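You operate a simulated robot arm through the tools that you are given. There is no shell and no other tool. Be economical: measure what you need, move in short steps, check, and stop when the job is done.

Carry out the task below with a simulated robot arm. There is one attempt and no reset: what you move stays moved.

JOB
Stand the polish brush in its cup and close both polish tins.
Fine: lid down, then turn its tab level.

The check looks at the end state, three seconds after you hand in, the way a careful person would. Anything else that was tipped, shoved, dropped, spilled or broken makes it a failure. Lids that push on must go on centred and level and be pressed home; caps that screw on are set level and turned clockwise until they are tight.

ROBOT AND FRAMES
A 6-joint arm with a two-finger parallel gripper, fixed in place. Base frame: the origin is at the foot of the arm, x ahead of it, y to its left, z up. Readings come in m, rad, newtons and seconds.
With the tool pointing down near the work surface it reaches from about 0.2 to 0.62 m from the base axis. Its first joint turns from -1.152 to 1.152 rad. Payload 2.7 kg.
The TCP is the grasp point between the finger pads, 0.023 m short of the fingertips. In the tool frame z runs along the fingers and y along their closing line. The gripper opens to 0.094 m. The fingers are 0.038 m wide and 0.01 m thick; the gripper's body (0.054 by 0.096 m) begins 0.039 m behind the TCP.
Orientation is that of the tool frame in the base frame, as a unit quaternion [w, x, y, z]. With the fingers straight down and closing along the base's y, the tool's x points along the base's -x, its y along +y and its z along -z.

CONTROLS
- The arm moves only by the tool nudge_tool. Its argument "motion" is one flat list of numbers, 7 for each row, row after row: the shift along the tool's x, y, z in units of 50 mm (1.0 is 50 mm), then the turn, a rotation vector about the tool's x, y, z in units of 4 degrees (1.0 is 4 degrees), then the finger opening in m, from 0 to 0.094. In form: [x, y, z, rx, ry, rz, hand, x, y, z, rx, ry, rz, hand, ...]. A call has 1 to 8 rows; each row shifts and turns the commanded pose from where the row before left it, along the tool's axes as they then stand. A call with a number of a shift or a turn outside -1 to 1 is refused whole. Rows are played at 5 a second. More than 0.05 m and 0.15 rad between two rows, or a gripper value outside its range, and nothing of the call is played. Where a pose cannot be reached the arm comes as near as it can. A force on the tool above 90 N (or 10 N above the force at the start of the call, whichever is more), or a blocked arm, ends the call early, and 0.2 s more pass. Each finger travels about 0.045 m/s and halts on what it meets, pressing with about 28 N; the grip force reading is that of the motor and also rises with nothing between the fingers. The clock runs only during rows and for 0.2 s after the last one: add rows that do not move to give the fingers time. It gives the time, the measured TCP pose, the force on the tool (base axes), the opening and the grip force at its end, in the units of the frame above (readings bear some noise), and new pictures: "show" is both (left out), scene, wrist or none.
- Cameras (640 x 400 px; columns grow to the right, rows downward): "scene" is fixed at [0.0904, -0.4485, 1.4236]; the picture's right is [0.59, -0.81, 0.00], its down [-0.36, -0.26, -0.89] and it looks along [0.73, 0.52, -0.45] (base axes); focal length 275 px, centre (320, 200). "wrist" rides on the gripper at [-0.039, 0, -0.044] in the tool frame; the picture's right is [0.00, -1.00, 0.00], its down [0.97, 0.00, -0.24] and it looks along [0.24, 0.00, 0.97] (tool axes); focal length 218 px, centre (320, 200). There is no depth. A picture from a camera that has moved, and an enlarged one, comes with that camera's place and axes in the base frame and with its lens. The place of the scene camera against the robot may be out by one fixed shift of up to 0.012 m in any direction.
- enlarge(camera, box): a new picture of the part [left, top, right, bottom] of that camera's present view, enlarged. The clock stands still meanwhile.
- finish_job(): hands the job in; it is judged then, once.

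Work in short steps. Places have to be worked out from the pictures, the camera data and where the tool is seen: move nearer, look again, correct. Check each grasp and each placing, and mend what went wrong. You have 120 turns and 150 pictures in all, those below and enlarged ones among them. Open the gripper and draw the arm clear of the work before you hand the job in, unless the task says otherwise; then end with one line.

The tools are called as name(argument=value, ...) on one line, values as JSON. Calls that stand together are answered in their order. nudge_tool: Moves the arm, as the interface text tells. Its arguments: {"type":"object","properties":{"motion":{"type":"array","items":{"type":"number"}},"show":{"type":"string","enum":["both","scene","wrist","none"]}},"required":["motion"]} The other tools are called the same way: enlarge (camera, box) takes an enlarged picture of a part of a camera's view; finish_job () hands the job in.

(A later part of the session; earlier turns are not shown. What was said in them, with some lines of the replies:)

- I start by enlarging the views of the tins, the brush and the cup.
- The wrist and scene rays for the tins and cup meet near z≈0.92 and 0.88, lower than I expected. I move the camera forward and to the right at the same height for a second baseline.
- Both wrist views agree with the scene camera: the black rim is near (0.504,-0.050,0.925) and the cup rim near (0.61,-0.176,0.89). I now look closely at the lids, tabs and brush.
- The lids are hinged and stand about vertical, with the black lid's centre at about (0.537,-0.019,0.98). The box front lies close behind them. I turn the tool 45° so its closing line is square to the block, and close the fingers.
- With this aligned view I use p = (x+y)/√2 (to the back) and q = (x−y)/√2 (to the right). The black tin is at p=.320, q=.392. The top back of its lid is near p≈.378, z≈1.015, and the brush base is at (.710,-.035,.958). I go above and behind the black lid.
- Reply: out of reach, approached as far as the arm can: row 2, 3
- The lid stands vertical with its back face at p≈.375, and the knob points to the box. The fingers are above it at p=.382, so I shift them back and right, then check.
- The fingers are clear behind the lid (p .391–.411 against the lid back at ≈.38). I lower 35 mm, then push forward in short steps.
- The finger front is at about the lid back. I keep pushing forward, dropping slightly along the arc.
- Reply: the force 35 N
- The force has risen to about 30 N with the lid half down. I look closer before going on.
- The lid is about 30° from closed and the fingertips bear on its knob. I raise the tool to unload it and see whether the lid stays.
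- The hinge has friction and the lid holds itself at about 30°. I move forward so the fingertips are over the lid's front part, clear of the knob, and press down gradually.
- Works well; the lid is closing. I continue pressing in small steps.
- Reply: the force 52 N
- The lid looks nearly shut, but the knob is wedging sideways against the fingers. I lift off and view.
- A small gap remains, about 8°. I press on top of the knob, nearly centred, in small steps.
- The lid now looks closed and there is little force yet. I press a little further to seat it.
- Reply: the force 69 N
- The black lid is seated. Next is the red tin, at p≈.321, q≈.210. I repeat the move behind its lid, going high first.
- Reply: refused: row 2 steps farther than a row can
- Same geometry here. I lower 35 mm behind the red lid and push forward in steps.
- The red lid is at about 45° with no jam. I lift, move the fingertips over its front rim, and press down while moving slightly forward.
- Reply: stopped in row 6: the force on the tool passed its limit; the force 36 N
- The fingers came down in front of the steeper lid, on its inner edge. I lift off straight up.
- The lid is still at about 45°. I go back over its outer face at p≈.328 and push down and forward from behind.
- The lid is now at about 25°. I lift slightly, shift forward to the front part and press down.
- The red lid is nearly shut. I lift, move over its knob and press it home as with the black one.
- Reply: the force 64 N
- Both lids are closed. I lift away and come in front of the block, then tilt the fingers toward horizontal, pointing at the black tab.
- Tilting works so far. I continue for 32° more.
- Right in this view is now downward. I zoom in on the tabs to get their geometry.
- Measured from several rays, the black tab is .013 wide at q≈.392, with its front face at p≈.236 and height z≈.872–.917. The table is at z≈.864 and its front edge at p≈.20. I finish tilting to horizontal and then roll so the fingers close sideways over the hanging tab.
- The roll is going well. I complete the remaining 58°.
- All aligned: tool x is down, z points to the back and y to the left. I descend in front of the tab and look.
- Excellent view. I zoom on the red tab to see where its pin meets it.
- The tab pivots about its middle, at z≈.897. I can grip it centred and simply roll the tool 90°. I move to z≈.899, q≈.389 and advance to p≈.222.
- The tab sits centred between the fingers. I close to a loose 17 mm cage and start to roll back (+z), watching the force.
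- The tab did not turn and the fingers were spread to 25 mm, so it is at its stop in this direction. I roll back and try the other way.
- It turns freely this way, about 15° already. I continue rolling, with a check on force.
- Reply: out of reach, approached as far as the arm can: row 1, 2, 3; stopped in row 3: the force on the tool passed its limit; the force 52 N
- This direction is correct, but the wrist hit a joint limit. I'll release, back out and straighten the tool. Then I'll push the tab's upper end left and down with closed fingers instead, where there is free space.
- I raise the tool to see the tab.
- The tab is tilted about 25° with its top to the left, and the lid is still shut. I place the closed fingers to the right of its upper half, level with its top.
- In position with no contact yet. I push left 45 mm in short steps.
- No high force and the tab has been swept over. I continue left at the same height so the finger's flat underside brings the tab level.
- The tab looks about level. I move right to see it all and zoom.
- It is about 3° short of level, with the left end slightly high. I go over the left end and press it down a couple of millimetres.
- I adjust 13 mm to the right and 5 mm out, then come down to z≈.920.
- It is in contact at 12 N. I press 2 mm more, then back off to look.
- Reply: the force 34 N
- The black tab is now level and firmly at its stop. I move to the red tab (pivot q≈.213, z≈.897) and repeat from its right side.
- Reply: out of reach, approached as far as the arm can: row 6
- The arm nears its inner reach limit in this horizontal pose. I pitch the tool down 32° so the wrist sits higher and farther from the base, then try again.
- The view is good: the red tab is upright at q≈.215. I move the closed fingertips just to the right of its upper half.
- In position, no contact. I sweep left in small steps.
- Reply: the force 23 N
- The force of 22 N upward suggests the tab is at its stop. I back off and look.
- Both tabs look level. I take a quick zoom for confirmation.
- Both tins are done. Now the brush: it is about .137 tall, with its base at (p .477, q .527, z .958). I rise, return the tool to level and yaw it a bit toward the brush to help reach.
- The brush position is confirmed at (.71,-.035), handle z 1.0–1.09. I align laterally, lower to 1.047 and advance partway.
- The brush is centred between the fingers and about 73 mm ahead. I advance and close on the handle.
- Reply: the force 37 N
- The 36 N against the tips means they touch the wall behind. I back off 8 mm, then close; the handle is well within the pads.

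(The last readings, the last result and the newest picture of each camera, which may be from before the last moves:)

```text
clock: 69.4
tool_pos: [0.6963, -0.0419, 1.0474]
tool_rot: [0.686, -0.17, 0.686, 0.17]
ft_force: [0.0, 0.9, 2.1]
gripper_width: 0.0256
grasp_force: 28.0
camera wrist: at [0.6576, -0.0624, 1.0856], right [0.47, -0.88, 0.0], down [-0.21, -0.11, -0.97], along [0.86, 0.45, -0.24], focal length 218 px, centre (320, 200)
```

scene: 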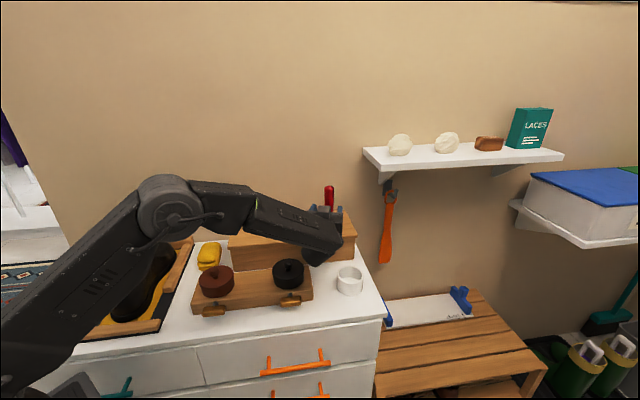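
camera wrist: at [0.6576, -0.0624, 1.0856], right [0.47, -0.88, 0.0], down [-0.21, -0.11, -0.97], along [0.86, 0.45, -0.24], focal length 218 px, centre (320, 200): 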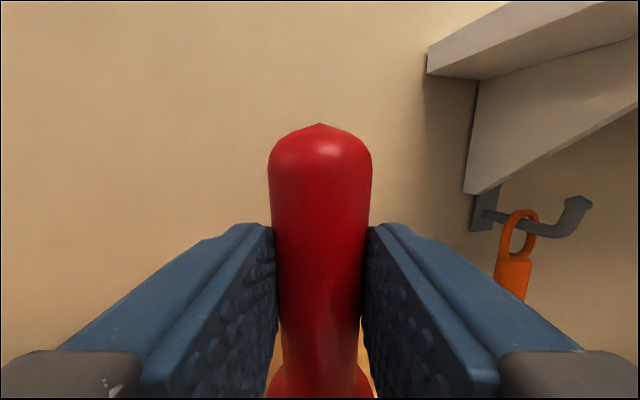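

The brush is gripped at 25.6 mm. I lift 30 mm, retract from the wall, and carry it high toward the cup.

nudge_tool(motion=[-0.3, 0, 0, 0, 0, 0, 0.0, -0.5, 0, 0, 0, 0, 0, 0.0, 0, 0, -0.8, 0, 0, 0, 0.0, -0.3, 0, -0.8, 0, 0, 0, 0.0, 0, -0.4, -0.7, 0, 0, 0, 0.0])

```text
clock: 70.6
tool_pos: [0.6049, -0.1147, 1.1024]
tool_rot: [0.686, -0.171, 0.686, 0.171]
ft_force: [0.4, 0.2, -0.5]
gripper_width: 0.0257
grasp_force: 28.2
camera wrist: at [0.5661, -0.1345, 1.1387], right [0.47, -0.88, 0.0], down [-0.21, -0.11, -0.97], along [0.86, 0.45, -0.24], focal length 218 px, centre (320, 200)
```

scene: 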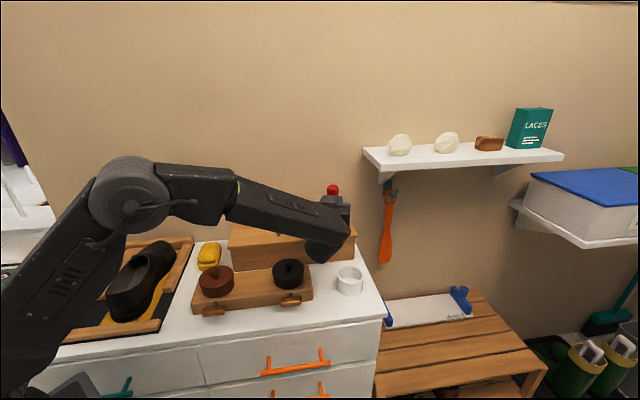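
wrist: 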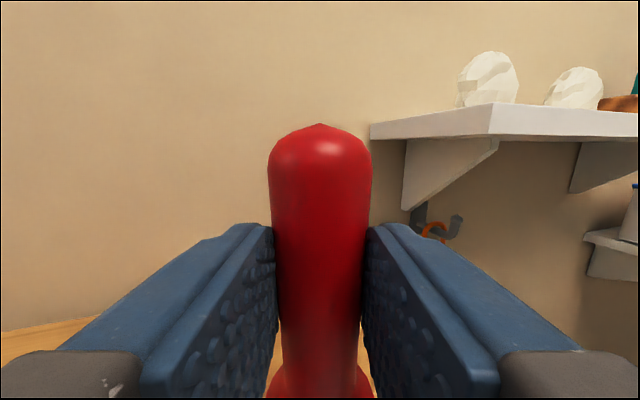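

Cup centre refined to (.613,-.175), rim z≈.895. I move the brush above it and look before lowering.

nudge_tool(motion=[0, -0.57, -0.35, 0, 0, 0, 0.0, 0, -0.57, -0.34, 0, 0, 0, 0.0, 0.9, 0, 0, 0, 0, 0, 0.0, 0.6, 0, 0, 0, 0, 0, 0.0, 0, 0, 0, 0, 0, 0, 0.0], show="scene")

enlarge(camera="scene", box=[300, 200, 400, 320])

```text
clock: 71.8
tool_pos: [0.601, -0.1827, 1.0297]
tool_rot: [0.687, -0.169, 0.686, 0.17]
ft_force: [-0.3, 0.7, -1.4]
gripper_width: 0.0258
grasp_force: 27.6
```

scene: 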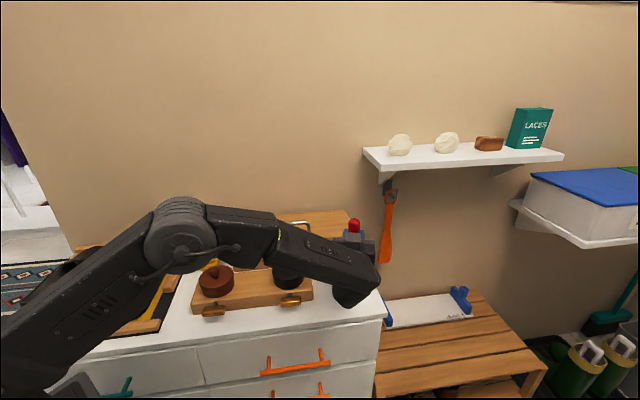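

```text
3.33 times, centred on (350, 260) of scene
camera zoom: at [0.0904, -0.4485, 1.4236], right [0.59, -0.81, 0.0], down [-0.36, -0.26, -0.89], along [0.73, 0.52, -0.45], focal length 918 px, centre (220, 0)
```

zoom: 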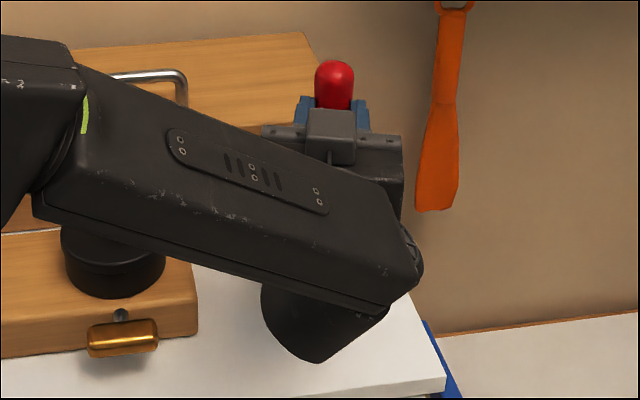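

The cup is hidden from the scene camera, so I lower with readings. A floor contact should come near TCP z≈.957, a rim contact near .985.

nudge_tool(motion=[0.3, 0, 0, 0, 0, 0, 0.0, 0.3, 0, 0, 0, 0, 0, 0.0, 0.3, 0, 0, 0, 0, 0, 0.0, 0.15, 0, 0, 0, 0, 0, 0.0, 0.15, 0, 0, 0, 0, 0, 0.0], show="both")

```text
clock: 73.0
tool_pos: [0.599, -0.1815, 0.9773]
tool_rot: [0.691, -0.171, 0.681, 0.17]
ft_force: [-31.1, 10.0, 57.6]
gripper_width: 0.026
grasp_force: 27.8
camera wrist: at [0.5608, -0.2023, 1.0144], right [0.47, -0.88, 0.0], down [-0.2, -0.11, -0.97], along [0.86, 0.45, -0.23], focal length 218 px, centre (320, 200)
```

scene: 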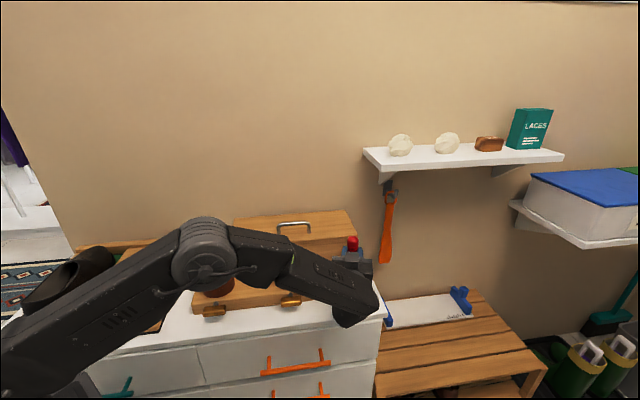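
wrist: 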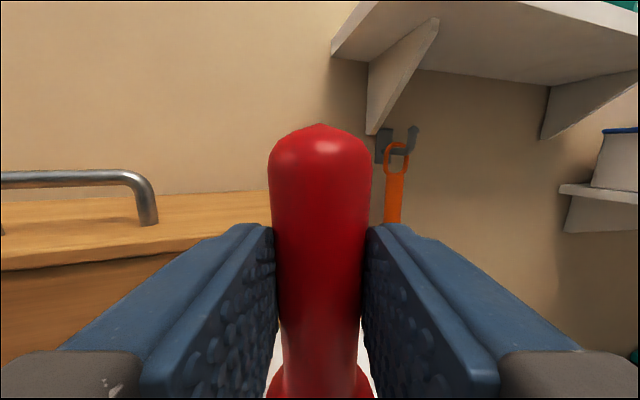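

Contact came early (z .977, 58 N), so probably the rim or the arm itself is touching. I raise and look.

nudge_tool(motion=[-0.3, 0, 0, 0, 0, 0, 0.0, -0.9, 0, 0, 0, 0, 0, 0.0, -0.9, 0, 0, 0, 0, 0, 0.0, -0.9, 0, 0, 0, 0, 0, 0.0], show="none")

enlarge(camera="scene", box=[300, 180, 420, 320])

```text
clock: 74.0
tool_pos: [0.5995, -0.1812, 1.1168]
tool_rot: [0.686, -0.169, 0.687, 0.169]
ft_force: [0.1, 0.0, 0.0]
gripper_width: 0.0257
grasp_force: 28.1
```

```text
2.86 times, centred on (360, 250) of scene
camera zoom: at [0.0904, -0.4485, 1.4236], right [0.59, -0.81, 0.0], down [-0.36, -0.26, -0.89], along [0.73, 0.52, -0.45], focal length 787 px, centre (206, 57)
```

zoom: 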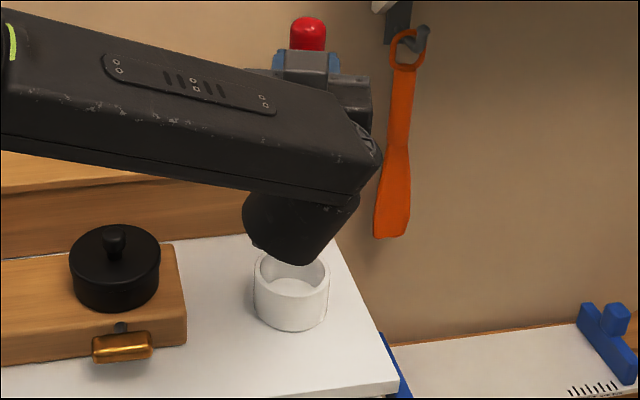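

The cup did not move and the brush did not slip. The drooping wrist housing is what met the table edge. I'll set the brush back on the box, regrasp it with the tool pitched down so the wrist rides higher, then place it.

nudge_tool(motion=[0, 0.5, 0.7, 0, 0, 0, 0.0, 0, 0.5, 0.7, 0, 0, 0, 0.0, 0, 0.47, 0.65, 0, 0, 0, 0.0, 0, 0, 0.65, 0, 0, 0, 0.0, 0.5, 0, 0, 0, 0, 0, 0.0, 0.5, 0, 0, 0, 0, 0, 0.0, 0.25, 0, 0, 0, 0, 0, 0.0], show="wrist")

```text
clock: 75.6
tool_pos: [0.6845, -0.0518, 1.0549]
tool_rot: [0.686, -0.17, 0.686, 0.171]
ft_force: [0.4, -0.1, -0.9]
gripper_width: 0.0254
grasp_force: 27.9
camera wrist: at [0.6459, -0.0733, 1.0923], right [0.47, -0.88, 0.0], down [-0.21, -0.11, -0.97], along [0.86, 0.45, -0.24], focal length 218 px, centre (320, 200)
```

wrist: 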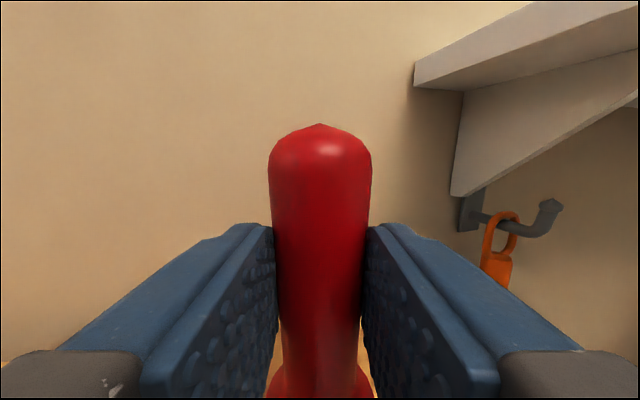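

I lower the last 6 mm gently and check for contact.

nudge_tool(motion=[0.1, 0, 0, 0, 0, 0, 0.0, 0.04, 0, 0, 0, 0, 0, 0.0, 0, 0, 0, 0, 0, 0, 0.0], show="none")

```text
clock: 76.4
tool_pos: [0.6846, -0.0531, 1.0486]
tool_rot: [0.687, -0.17, 0.686, 0.169]
ft_force: [-0.4, -0.2, 2.7]
gripper_width: 0.0255
grasp_force: 28.5
```

It is just about touching, so I open the fingers slowly.

nudge_tool(motion=[0.02, 0, 0, 0, 0, 0, 0.0, 0, 0, 0, 0, 0, 0, 0.028, 0, 0, 0, 0, 0, 0, 0.034, 0, 0, 0, 0, 0, 0, 0.045, 0, 0, 0, 0, 0, 0, 0.06, 0, 0, 0, 0, 0, 0, 0.06], show="wrist")

```text
clock: 77.8
tool_pos: [0.6851, -0.0528, 1.0457]
tool_rot: [0.686, -0.171, 0.687, 0.169]
ft_force: [-0.9, -0.4, -0.1]
gripper_width: 0.0601
grasp_force: 0.1
camera wrist: at [0.6461, -0.0729, 1.0844], right [0.47, -0.88, 0.0], down [-0.21, -0.11, -0.97], along [0.86, 0.45, -0.24], focal length 218 px, centre (320, 200)
```

wrist: 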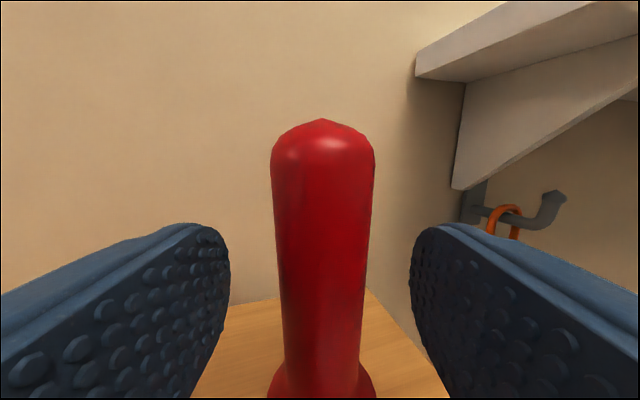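

The brush stands. I retract 90 mm, then pitch the tool down.

nudge_tool(motion=[0, 0, -0.9, 0, 0, 0, 0.06, -0.5, 0, -0.8, 0, 0, 0, 0.06, 0, 0, 0, 0, 1, 0, 0.06, 0, 0, 0, 0, 1, 0, 0.06, 0, 0, 0, 0, 1, 0, 0.06, 0, 0, 0, 0, 1, 0, 0.06, 0, 0, 0, 0, 1, 0, 0.06, 0, 0, 0, 0, 1, 0, 0.06], show="none")

nudge_tool(motion=[0, 0, 0, 0, 1, 0, 0.06, 0, 0, 0, 0, 1, 0, 0.06], show="both")

```text
clock: 79.6
tool_pos: [0.6099, -0.0932, 1.0705]
tool_rot: [0.528, -0.202, 0.814, 0.13]
ft_force: [-0.2, 0.2, -1.2]
gripper_width: 0.0599
grasp_force: 0.0
```

```text
clock: 80.2
tool_pos: [0.6093, -0.0924, 1.0714]
tool_rot: [0.47, -0.21, 0.849, 0.115]
ft_force: [0.2, 0.4, -1.0]
gripper_width: 0.0599
grasp_force: 0.1
camera wrist: at [0.5954, -0.1002, 1.1266], right [0.47, -0.88, 0.0], down [-0.64, -0.34, -0.69], along [0.61, 0.32, -0.72], focal length 218 px, centre (320, 200)
```

scene: 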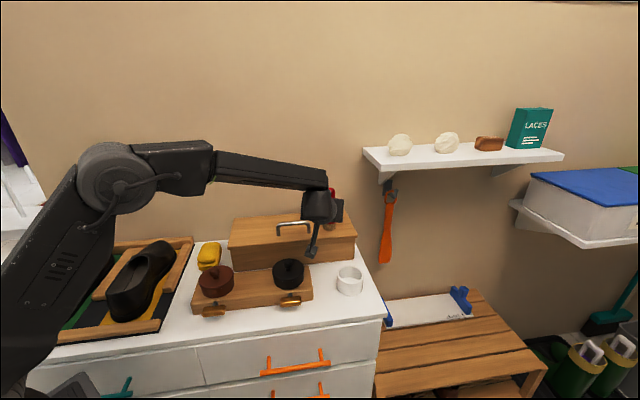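
wrist: 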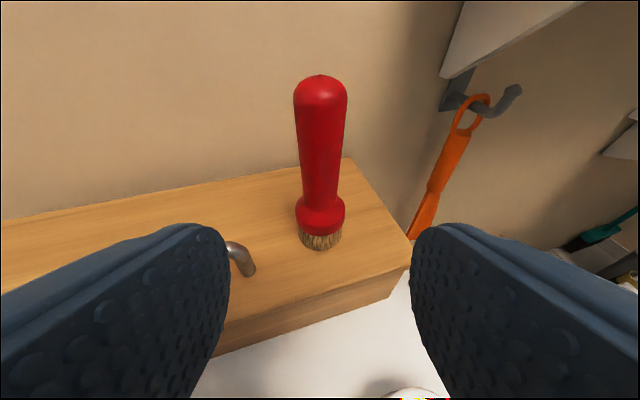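

The brush is clear in view, centred. I approach along the pitched axis to grip at z≈1.045.

nudge_tool(motion=[-0.57, 0, 0, 0, 0, 0, 0.06, 0, 0, 0.5, 0, 0, 0, 0.06, 0, 0, 0.5, 0, 0, 0, 0.06, 0, 0, 0.5, 0, 0, 0, 0.06, 0, 0, 0.4, 0, 0, 0, 0.06, 0, 0, 0, 0, 0, 0, 0.06], show="wrist")

```text
clock: 81.6
tool_pos: [0.6947, -0.0481, 1.0441]
tool_rot: [0.47, -0.21, 0.85, 0.116]
ft_force: [0.0, 0.3, -1.1]
gripper_width: 0.0595
grasp_force: 0.1
camera wrist: at [0.6807, -0.0564, 1.1006], right [0.47, -0.88, 0.0], down [-0.64, -0.34, -0.7], along [0.62, 0.32, -0.72], focal length 218 px, centre (320, 200)
```

wrist: 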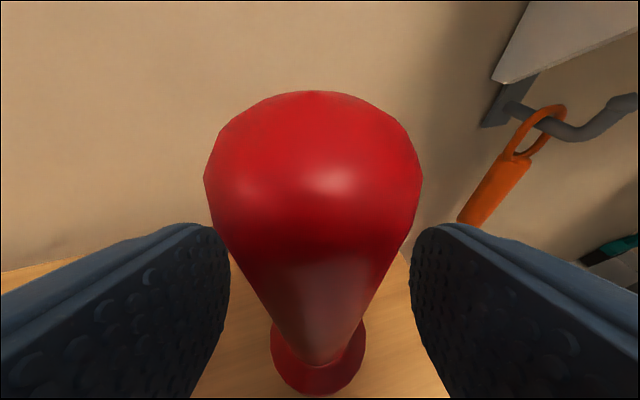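

nudge_tool(motion=[0, 0, 0, 0, 0, 0, 0.04, 0, 0, 0, 0, 0, 0, 0.0, 0, 0, 0, 0, 0, 0, 0.0, 0, 0, 0, 0, 0, 0, 0.0], show="none")

```text
clock: 82.6
tool_pos: [0.6939, -0.0495, 1.0462]
tool_rot: [0.471, -0.21, 0.849, 0.116]
ft_force: [0.7, 0.0, 0.1]
gripper_width: 0.0262
grasp_force: 28.1
```

Gripped at 26 mm. I lift 60 mm straight up, then carry it over the cup.

nudge_tool(motion=[-0.51, 0, -0.32, 0, 0, 0, 0.0, -0.51, 0, -0.32, 0, 0, 0, 0.0, 0.36, -0.37, -0.575, 0, 0, 0, 0.0, 0.36, -0.37, -0.575, 0, 0, 0, 0.0, 0.36, -0.37, -0.57, 0, 0, 0, 0.0, 0.35, -0.36, -0.57, 0, 0, 0, 0.0, 0, 0, 0, 0, 0, 0, 0.0], show="both")

enlarge(camera="scene", box=[300, 180, 420, 320])

```text
clock: 84.2
tool_pos: [0.61, -0.1779, 1.1062]
tool_rot: [0.471, -0.21, 0.849, 0.116]
ft_force: [0.9, -0.2, -0.2]
gripper_width: 0.0262
grasp_force: 28.1
camera wrist: at [0.5955, -0.1852, 1.1617], right [0.47, -0.88, 0.0], down [-0.63, -0.34, -0.7], along [0.62, 0.32, -0.72], focal length 218 px, centre (320, 200)
```

scene: 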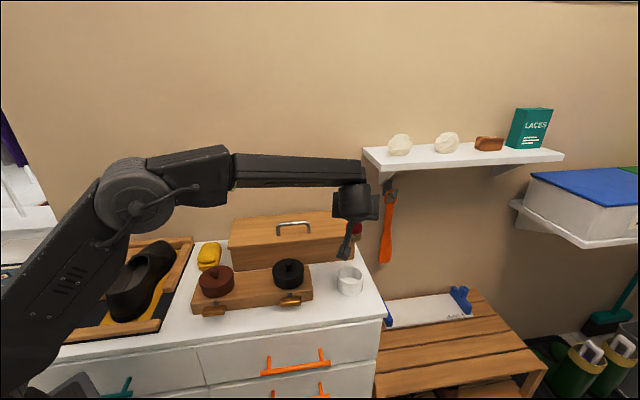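
wrist: 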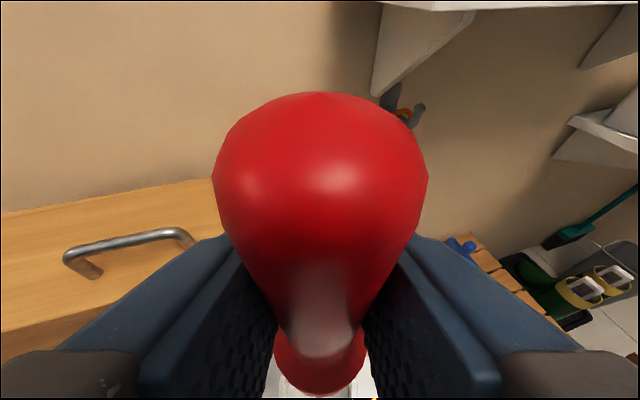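

```text
2.86 times, centred on (360, 250) of scene
camera zoom: at [0.0904, -0.4485, 1.4236], right [0.59, -0.81, 0.0], down [-0.36, -0.26, -0.89], along [0.73, 0.52, -0.45], focal length 787 px, centre (206, 57)
```

zoom: 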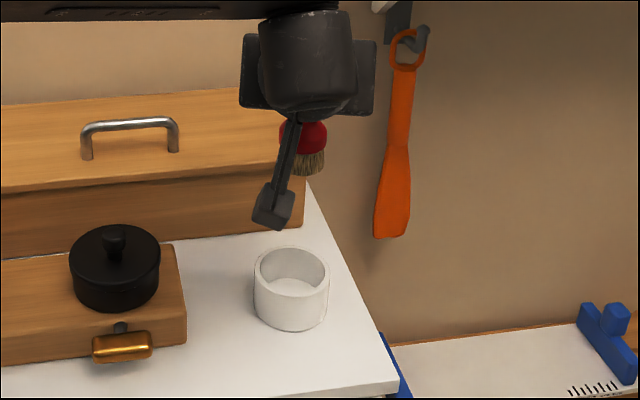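

The brush looks nearly above the cup. I lower to just above the rim and compare in the scene view.

nudge_tool(motion=[0.54, 0, 0.335, 0, 0, 0, 0.0, 0.54, 0, 0.335, 0, 0, 0, 0.0, 0.5, 0, 0.31, 0, 0, 0, 0.0, 0, 0, 0, 0, 0, 0, 0.0], show="wrist")

enlarge(camera="scene", box=[310, 220, 400, 310])

```text
clock: 85.2
tool_pos: [0.6085, -0.1772, 1.0129]
tool_rot: [0.471, -0.21, 0.849, 0.116]
ft_force: [-0.3, 0.7, -1.1]
gripper_width: 0.0257
grasp_force: 27.9
camera wrist: at [0.5946, -0.1843, 1.0685], right [0.47, -0.88, 0.0], down [-0.64, -0.34, -0.7], along [0.62, 0.32, -0.72], focal length 218 px, centre (320, 200)
```

wrist: 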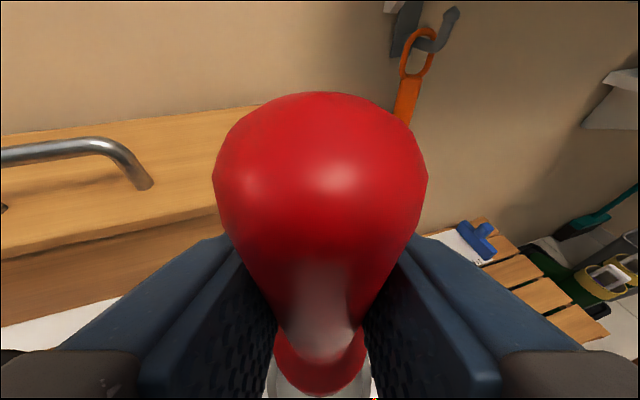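

```text
4.44 times, centred on (355, 265) of scene
camera zoom: at [0.0904, -0.4485, 1.4236], right [0.59, -0.81, 0.0], down [-0.36, -0.26, -0.89], along [0.73, 0.52, -0.45], focal length 1224 px, centre (164, -89)
```

zoom: 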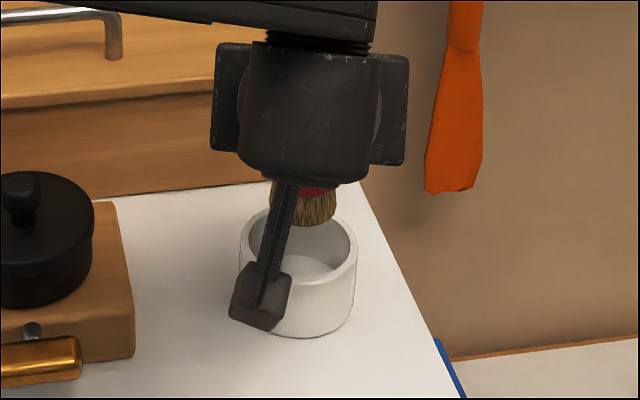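

The bristles line up with the cup centre to about 3 mm. I nudge slightly and lower into the cup.

nudge_tool(motion=[0.25, 0.05, 0.2, 0, 0, 0, 0.0, 0.25, 0, 0.16, 0, 0, 0, 0.0, 0.25, 0, 0.16, 0, 0, 0, 0.0, 0, 0, 0, 0, 0, 0, 0.0], show="none")

enlarge(camera="scene", box=[310, 220, 400, 310])

```text
clock: 86.2
tool_pos: [0.6083, -0.1727, 0.9667]
tool_rot: [0.471, -0.21, 0.849, 0.116]
ft_force: [0.1, 0.4, -1.5]
gripper_width: 0.0257
grasp_force: 28.0
```

```text
4.44 times, centred on (355, 265) of scene
camera zoom: at [0.0904, -0.4485, 1.4236], right [0.59, -0.81, 0.0], down [-0.36, -0.26, -0.89], along [0.73, 0.52, -0.45], focal length 1224 px, centre (164, -89)
```

zoom: 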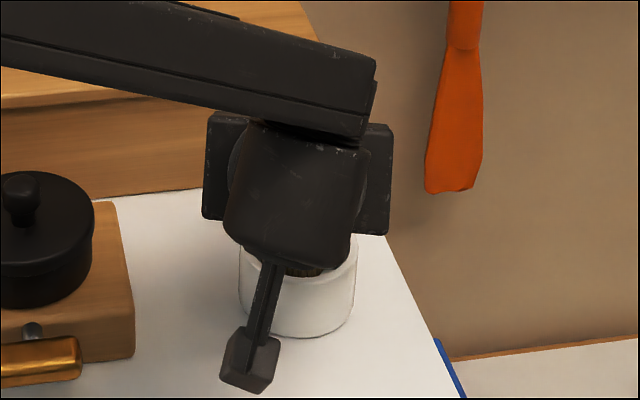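

It is inside the cup with no contact. I lower the last centimetre in 3–4 mm steps.

nudge_tool(motion=[0.06, 0, 0.035, 0, 0, 0, 0.0, 0.05, 0, 0.03, 0, 0, 0, 0.0, 0, 0, 0, 0, 0, 0, 0.0], show="none")

```text
clock: 87.0
tool_pos: [0.6104, -0.1725, 0.9614]
tool_rot: [0.471, -0.211, 0.849, 0.117]
ft_force: [-0.2, 0.4, 0.5]
gripper_width: 0.026
grasp_force: 28.2
```

nudge_tool(motion=[0.05, 0, 0.03, 0, 0, 0, 0.0, 0, 0, 0, 0, 0, 0, 0.0], show="none")

```text
clock: 87.6
tool_pos: [0.6097, -0.1722, 0.9582]
tool_rot: [0.47, -0.211, 0.849, 0.117]
ft_force: [-1.3, 0.3, -0.5]
gripper_width: 0.0262
grasp_force: 28.0
```

No contact yet at .958, so I continue in 2 mm steps.

nudge_tool(motion=[0.034, 0, 0.021, 0, 0, 0, 0.0, 0, 0, 0, 0, 0, 0, 0.0], show="none")

nudge_tool(motion=[0.034, 0, 0.021, 0, 0, 0, 0.0, 0, 0, 0, 0, 0, 0, 0.0], show="wrist")

```text
clock: 88.2
tool_pos: [0.6109, -0.1721, 0.9553]
tool_rot: [0.47, -0.21, 0.849, 0.115]
ft_force: [0.4, 0.5, -0.5]
gripper_width: 0.0262
grasp_force: 27.8
```

```text
clock: 88.8
tool_pos: [0.61, -0.172, 0.9536]
tool_rot: [0.47, -0.211, 0.849, 0.116]
ft_force: [0.2, 0.6, 0.5]
gripper_width: 0.0261
grasp_force: 28.3
camera wrist: at [0.5953, -0.1802, 1.0089], right [0.47, -0.88, 0.0], down [-0.64, -0.34, -0.7], along [0.62, 0.32, -0.72], focal length 218 px, centre (320, 200)
```

wrist: 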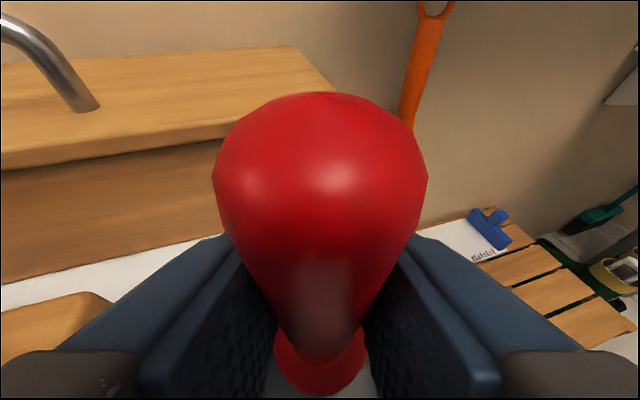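

nudge_tool(motion=[0.034, 0, 0.021, 0, 0, 0, 0.0, 0, 0, 0, 0, 0, 0, 0.0], show="none")

nudge_tool(motion=[0.034, 0, 0.021, 0, 0, 0, 0.0, 0, 0, 0, 0, 0, 0, 0.0], show="none")

```text
clock: 89.4
tool_pos: [0.6096, -0.1715, 0.9526]
tool_rot: [0.471, -0.212, 0.848, 0.116]
ft_force: [-2.8, -0.4, 12.4]
gripper_width: 0.0262
grasp_force: 28.0
```

```text
clock: 90.0
tool_pos: [0.6105, -0.1709, 0.9522]
tool_rot: [0.473, -0.21, 0.848, 0.115]
ft_force: [1.0, 0.7, 20.2]
gripper_width: 0.0264
grasp_force: 27.6
```

Floor contact at z≈.952. I ease off 2 mm and open slowly.

nudge_tool(motion=[-0.04, 0, -0.025, 0, 0, 0, 0.0, 0, 0, 0, 0, 0, 0, 0.028, 0, 0, 0, 0, 0, 0, 0.032, 0, 0, 0, 0, 0, 0, 0.04, 0, 0, 0, 0, 0, 0, 0.055, 0, 0, 0, 0, 0, 0, 0.06], show="wrist")

```text
clock: 91.4
tool_pos: [0.61, -0.1715, 0.9525]
tool_rot: [0.47, -0.211, 0.849, 0.117]
ft_force: [0.0, 0.9, -0.4]
gripper_width: 0.06
grasp_force: 0.1
camera wrist: at [0.5954, -0.1801, 1.0072], right [0.47, -0.88, 0.0], down [-0.64, -0.34, -0.7], along [0.62, 0.32, -0.72], focal length 218 px, centre (320, 200)
```

wrist: 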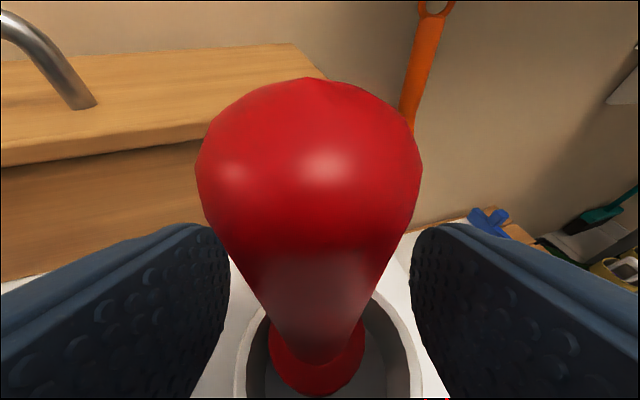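

The brush stands freely in the cup. I withdraw back along the tool axis, then up.

nudge_tool(motion=[0, 0, -0.5, 0, 0, 0, 0.06, 0, 0, -0.8, 0, 0, 0, 0.06, 0, 0, -0.8, 0, 0, 0, 0.06, -0.8, 0, -0.5, 0, 0, 0, 0.06, -0.8, 0, -0.5, 0, 0, 0, 0.06, -0.8, 0, -0.5, 0, 0, 0, 0.06], show="both")

enlarge(camera="scene", box=[180, 180, 400, 330])

```text
clock: 92.8
tool_pos: [0.5295, -0.2164, 1.1506]
tool_rot: [0.47, -0.21, 0.85, 0.116]
ft_force: [-0.1, -0.5, 0.2]
gripper_width: 0.0601
grasp_force: 0.0
camera wrist: at [0.5154, -0.2246, 1.2062], right [0.47, -0.88, 0.0], down [-0.64, -0.34, -0.69], along [0.61, 0.32, -0.72], focal length 218 px, centre (320, 200)
```

scene: 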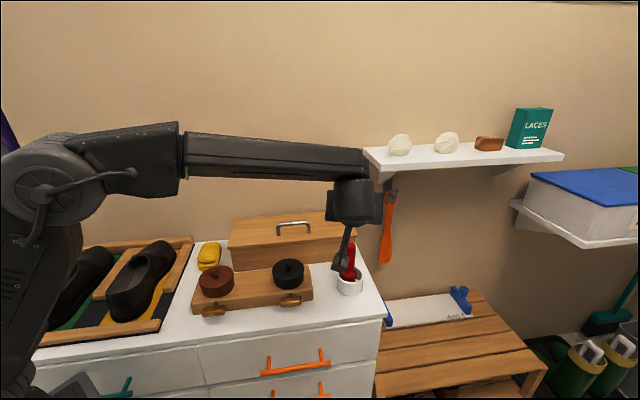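
wrist: 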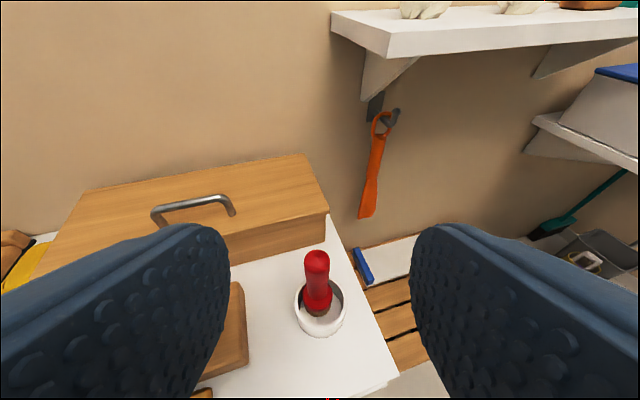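

```text
2.67 times, centred on (290, 255) of scene
camera zoom: at [0.0904, -0.4485, 1.4236], right [0.59, -0.81, 0.0], down [-0.36, -0.26, -0.89], along [0.73, 0.52, -0.45], focal length 734 px, centre (400, 53)
```

zoom: 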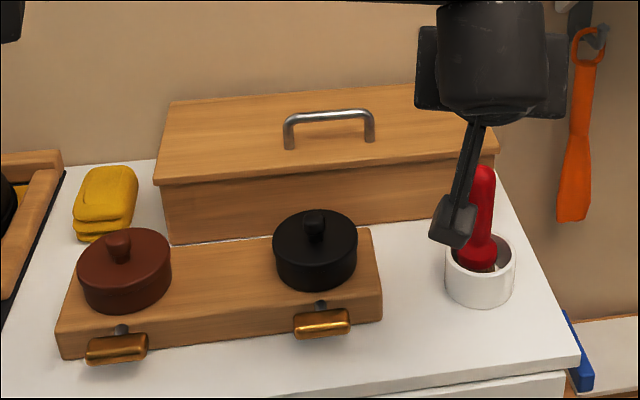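

Everything is in place. I zoom on the red tab to check that it is level, and on the cup.

enlarge(camera="scene", box=[190, 260, 310, 330])

enlarge(camera="wrist", box=[270, 230, 370, 350])

```text
5.33 times, centred on (250, 295) of scene
camera zoom: at [0.0904, -0.4485, 1.4236], right [0.59, -0.81, 0.0], down [-0.36, -0.26, -0.89], along [0.73, 0.52, -0.45], focal length 1469 px, centre (693, -307)
```

zoom: 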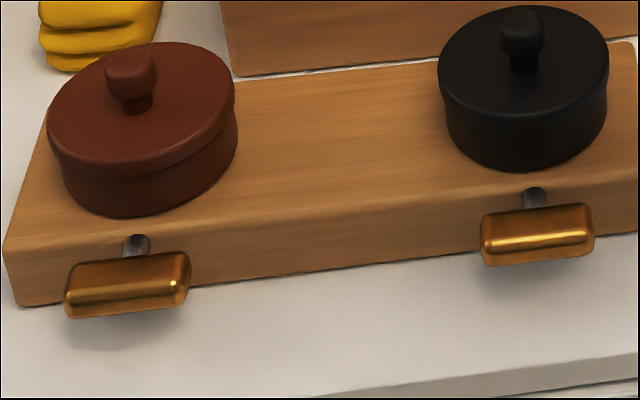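

```text
3.33 times, centred on (320, 290) of wrist
camera zoom: at [0.5154, -0.2246, 1.2062], right [0.47, -0.88, 0.0], down [-0.64, -0.34, -0.69], along [0.61, 0.32, -0.72], focal length 728 px, centre (320, -100)
```

zoom: 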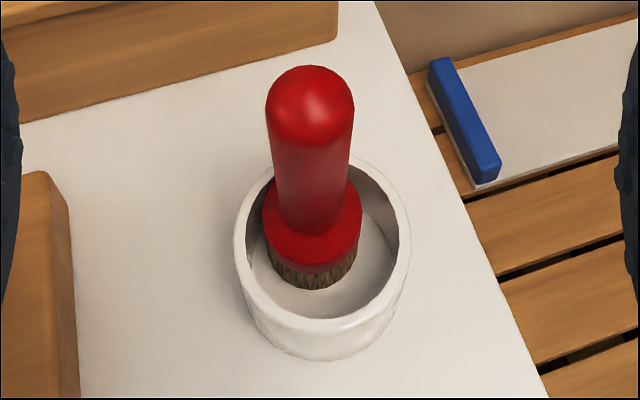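

Lids are shut and level, both tabs are level with the block, and the brush stands in the cup. I draw the arm a bit farther up and back with the gripper open.

nudge_tool(motion=[-0.6, 0, -0.6, 0, 0, 0, 0.08, -0.6, 0, -0.6, 0, 0, 0, 0.09], show="scene")

```text
clock: 93.4
tool_pos: [0.5171, -0.2218, 1.2322]
tool_rot: [0.47, -0.21, 0.85, 0.116]
ft_force: [0.0, 0.2, -0.3]
gripper_width: 0.0901
grasp_force: 0.0
```

scene: 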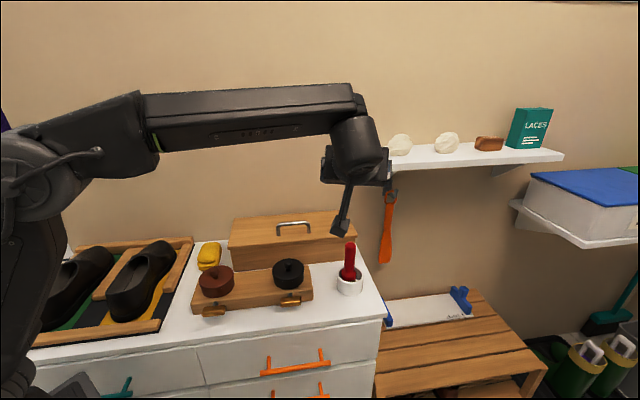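

The arm is clear, the gripper is open and everything is in place, so I hand the job in.

finish_job()

```text
The job is handed in.
```

The polish brush is standing in its cup, and both polish tins are closed with their lids pressed down and their tabs turned level; the job is handed in.
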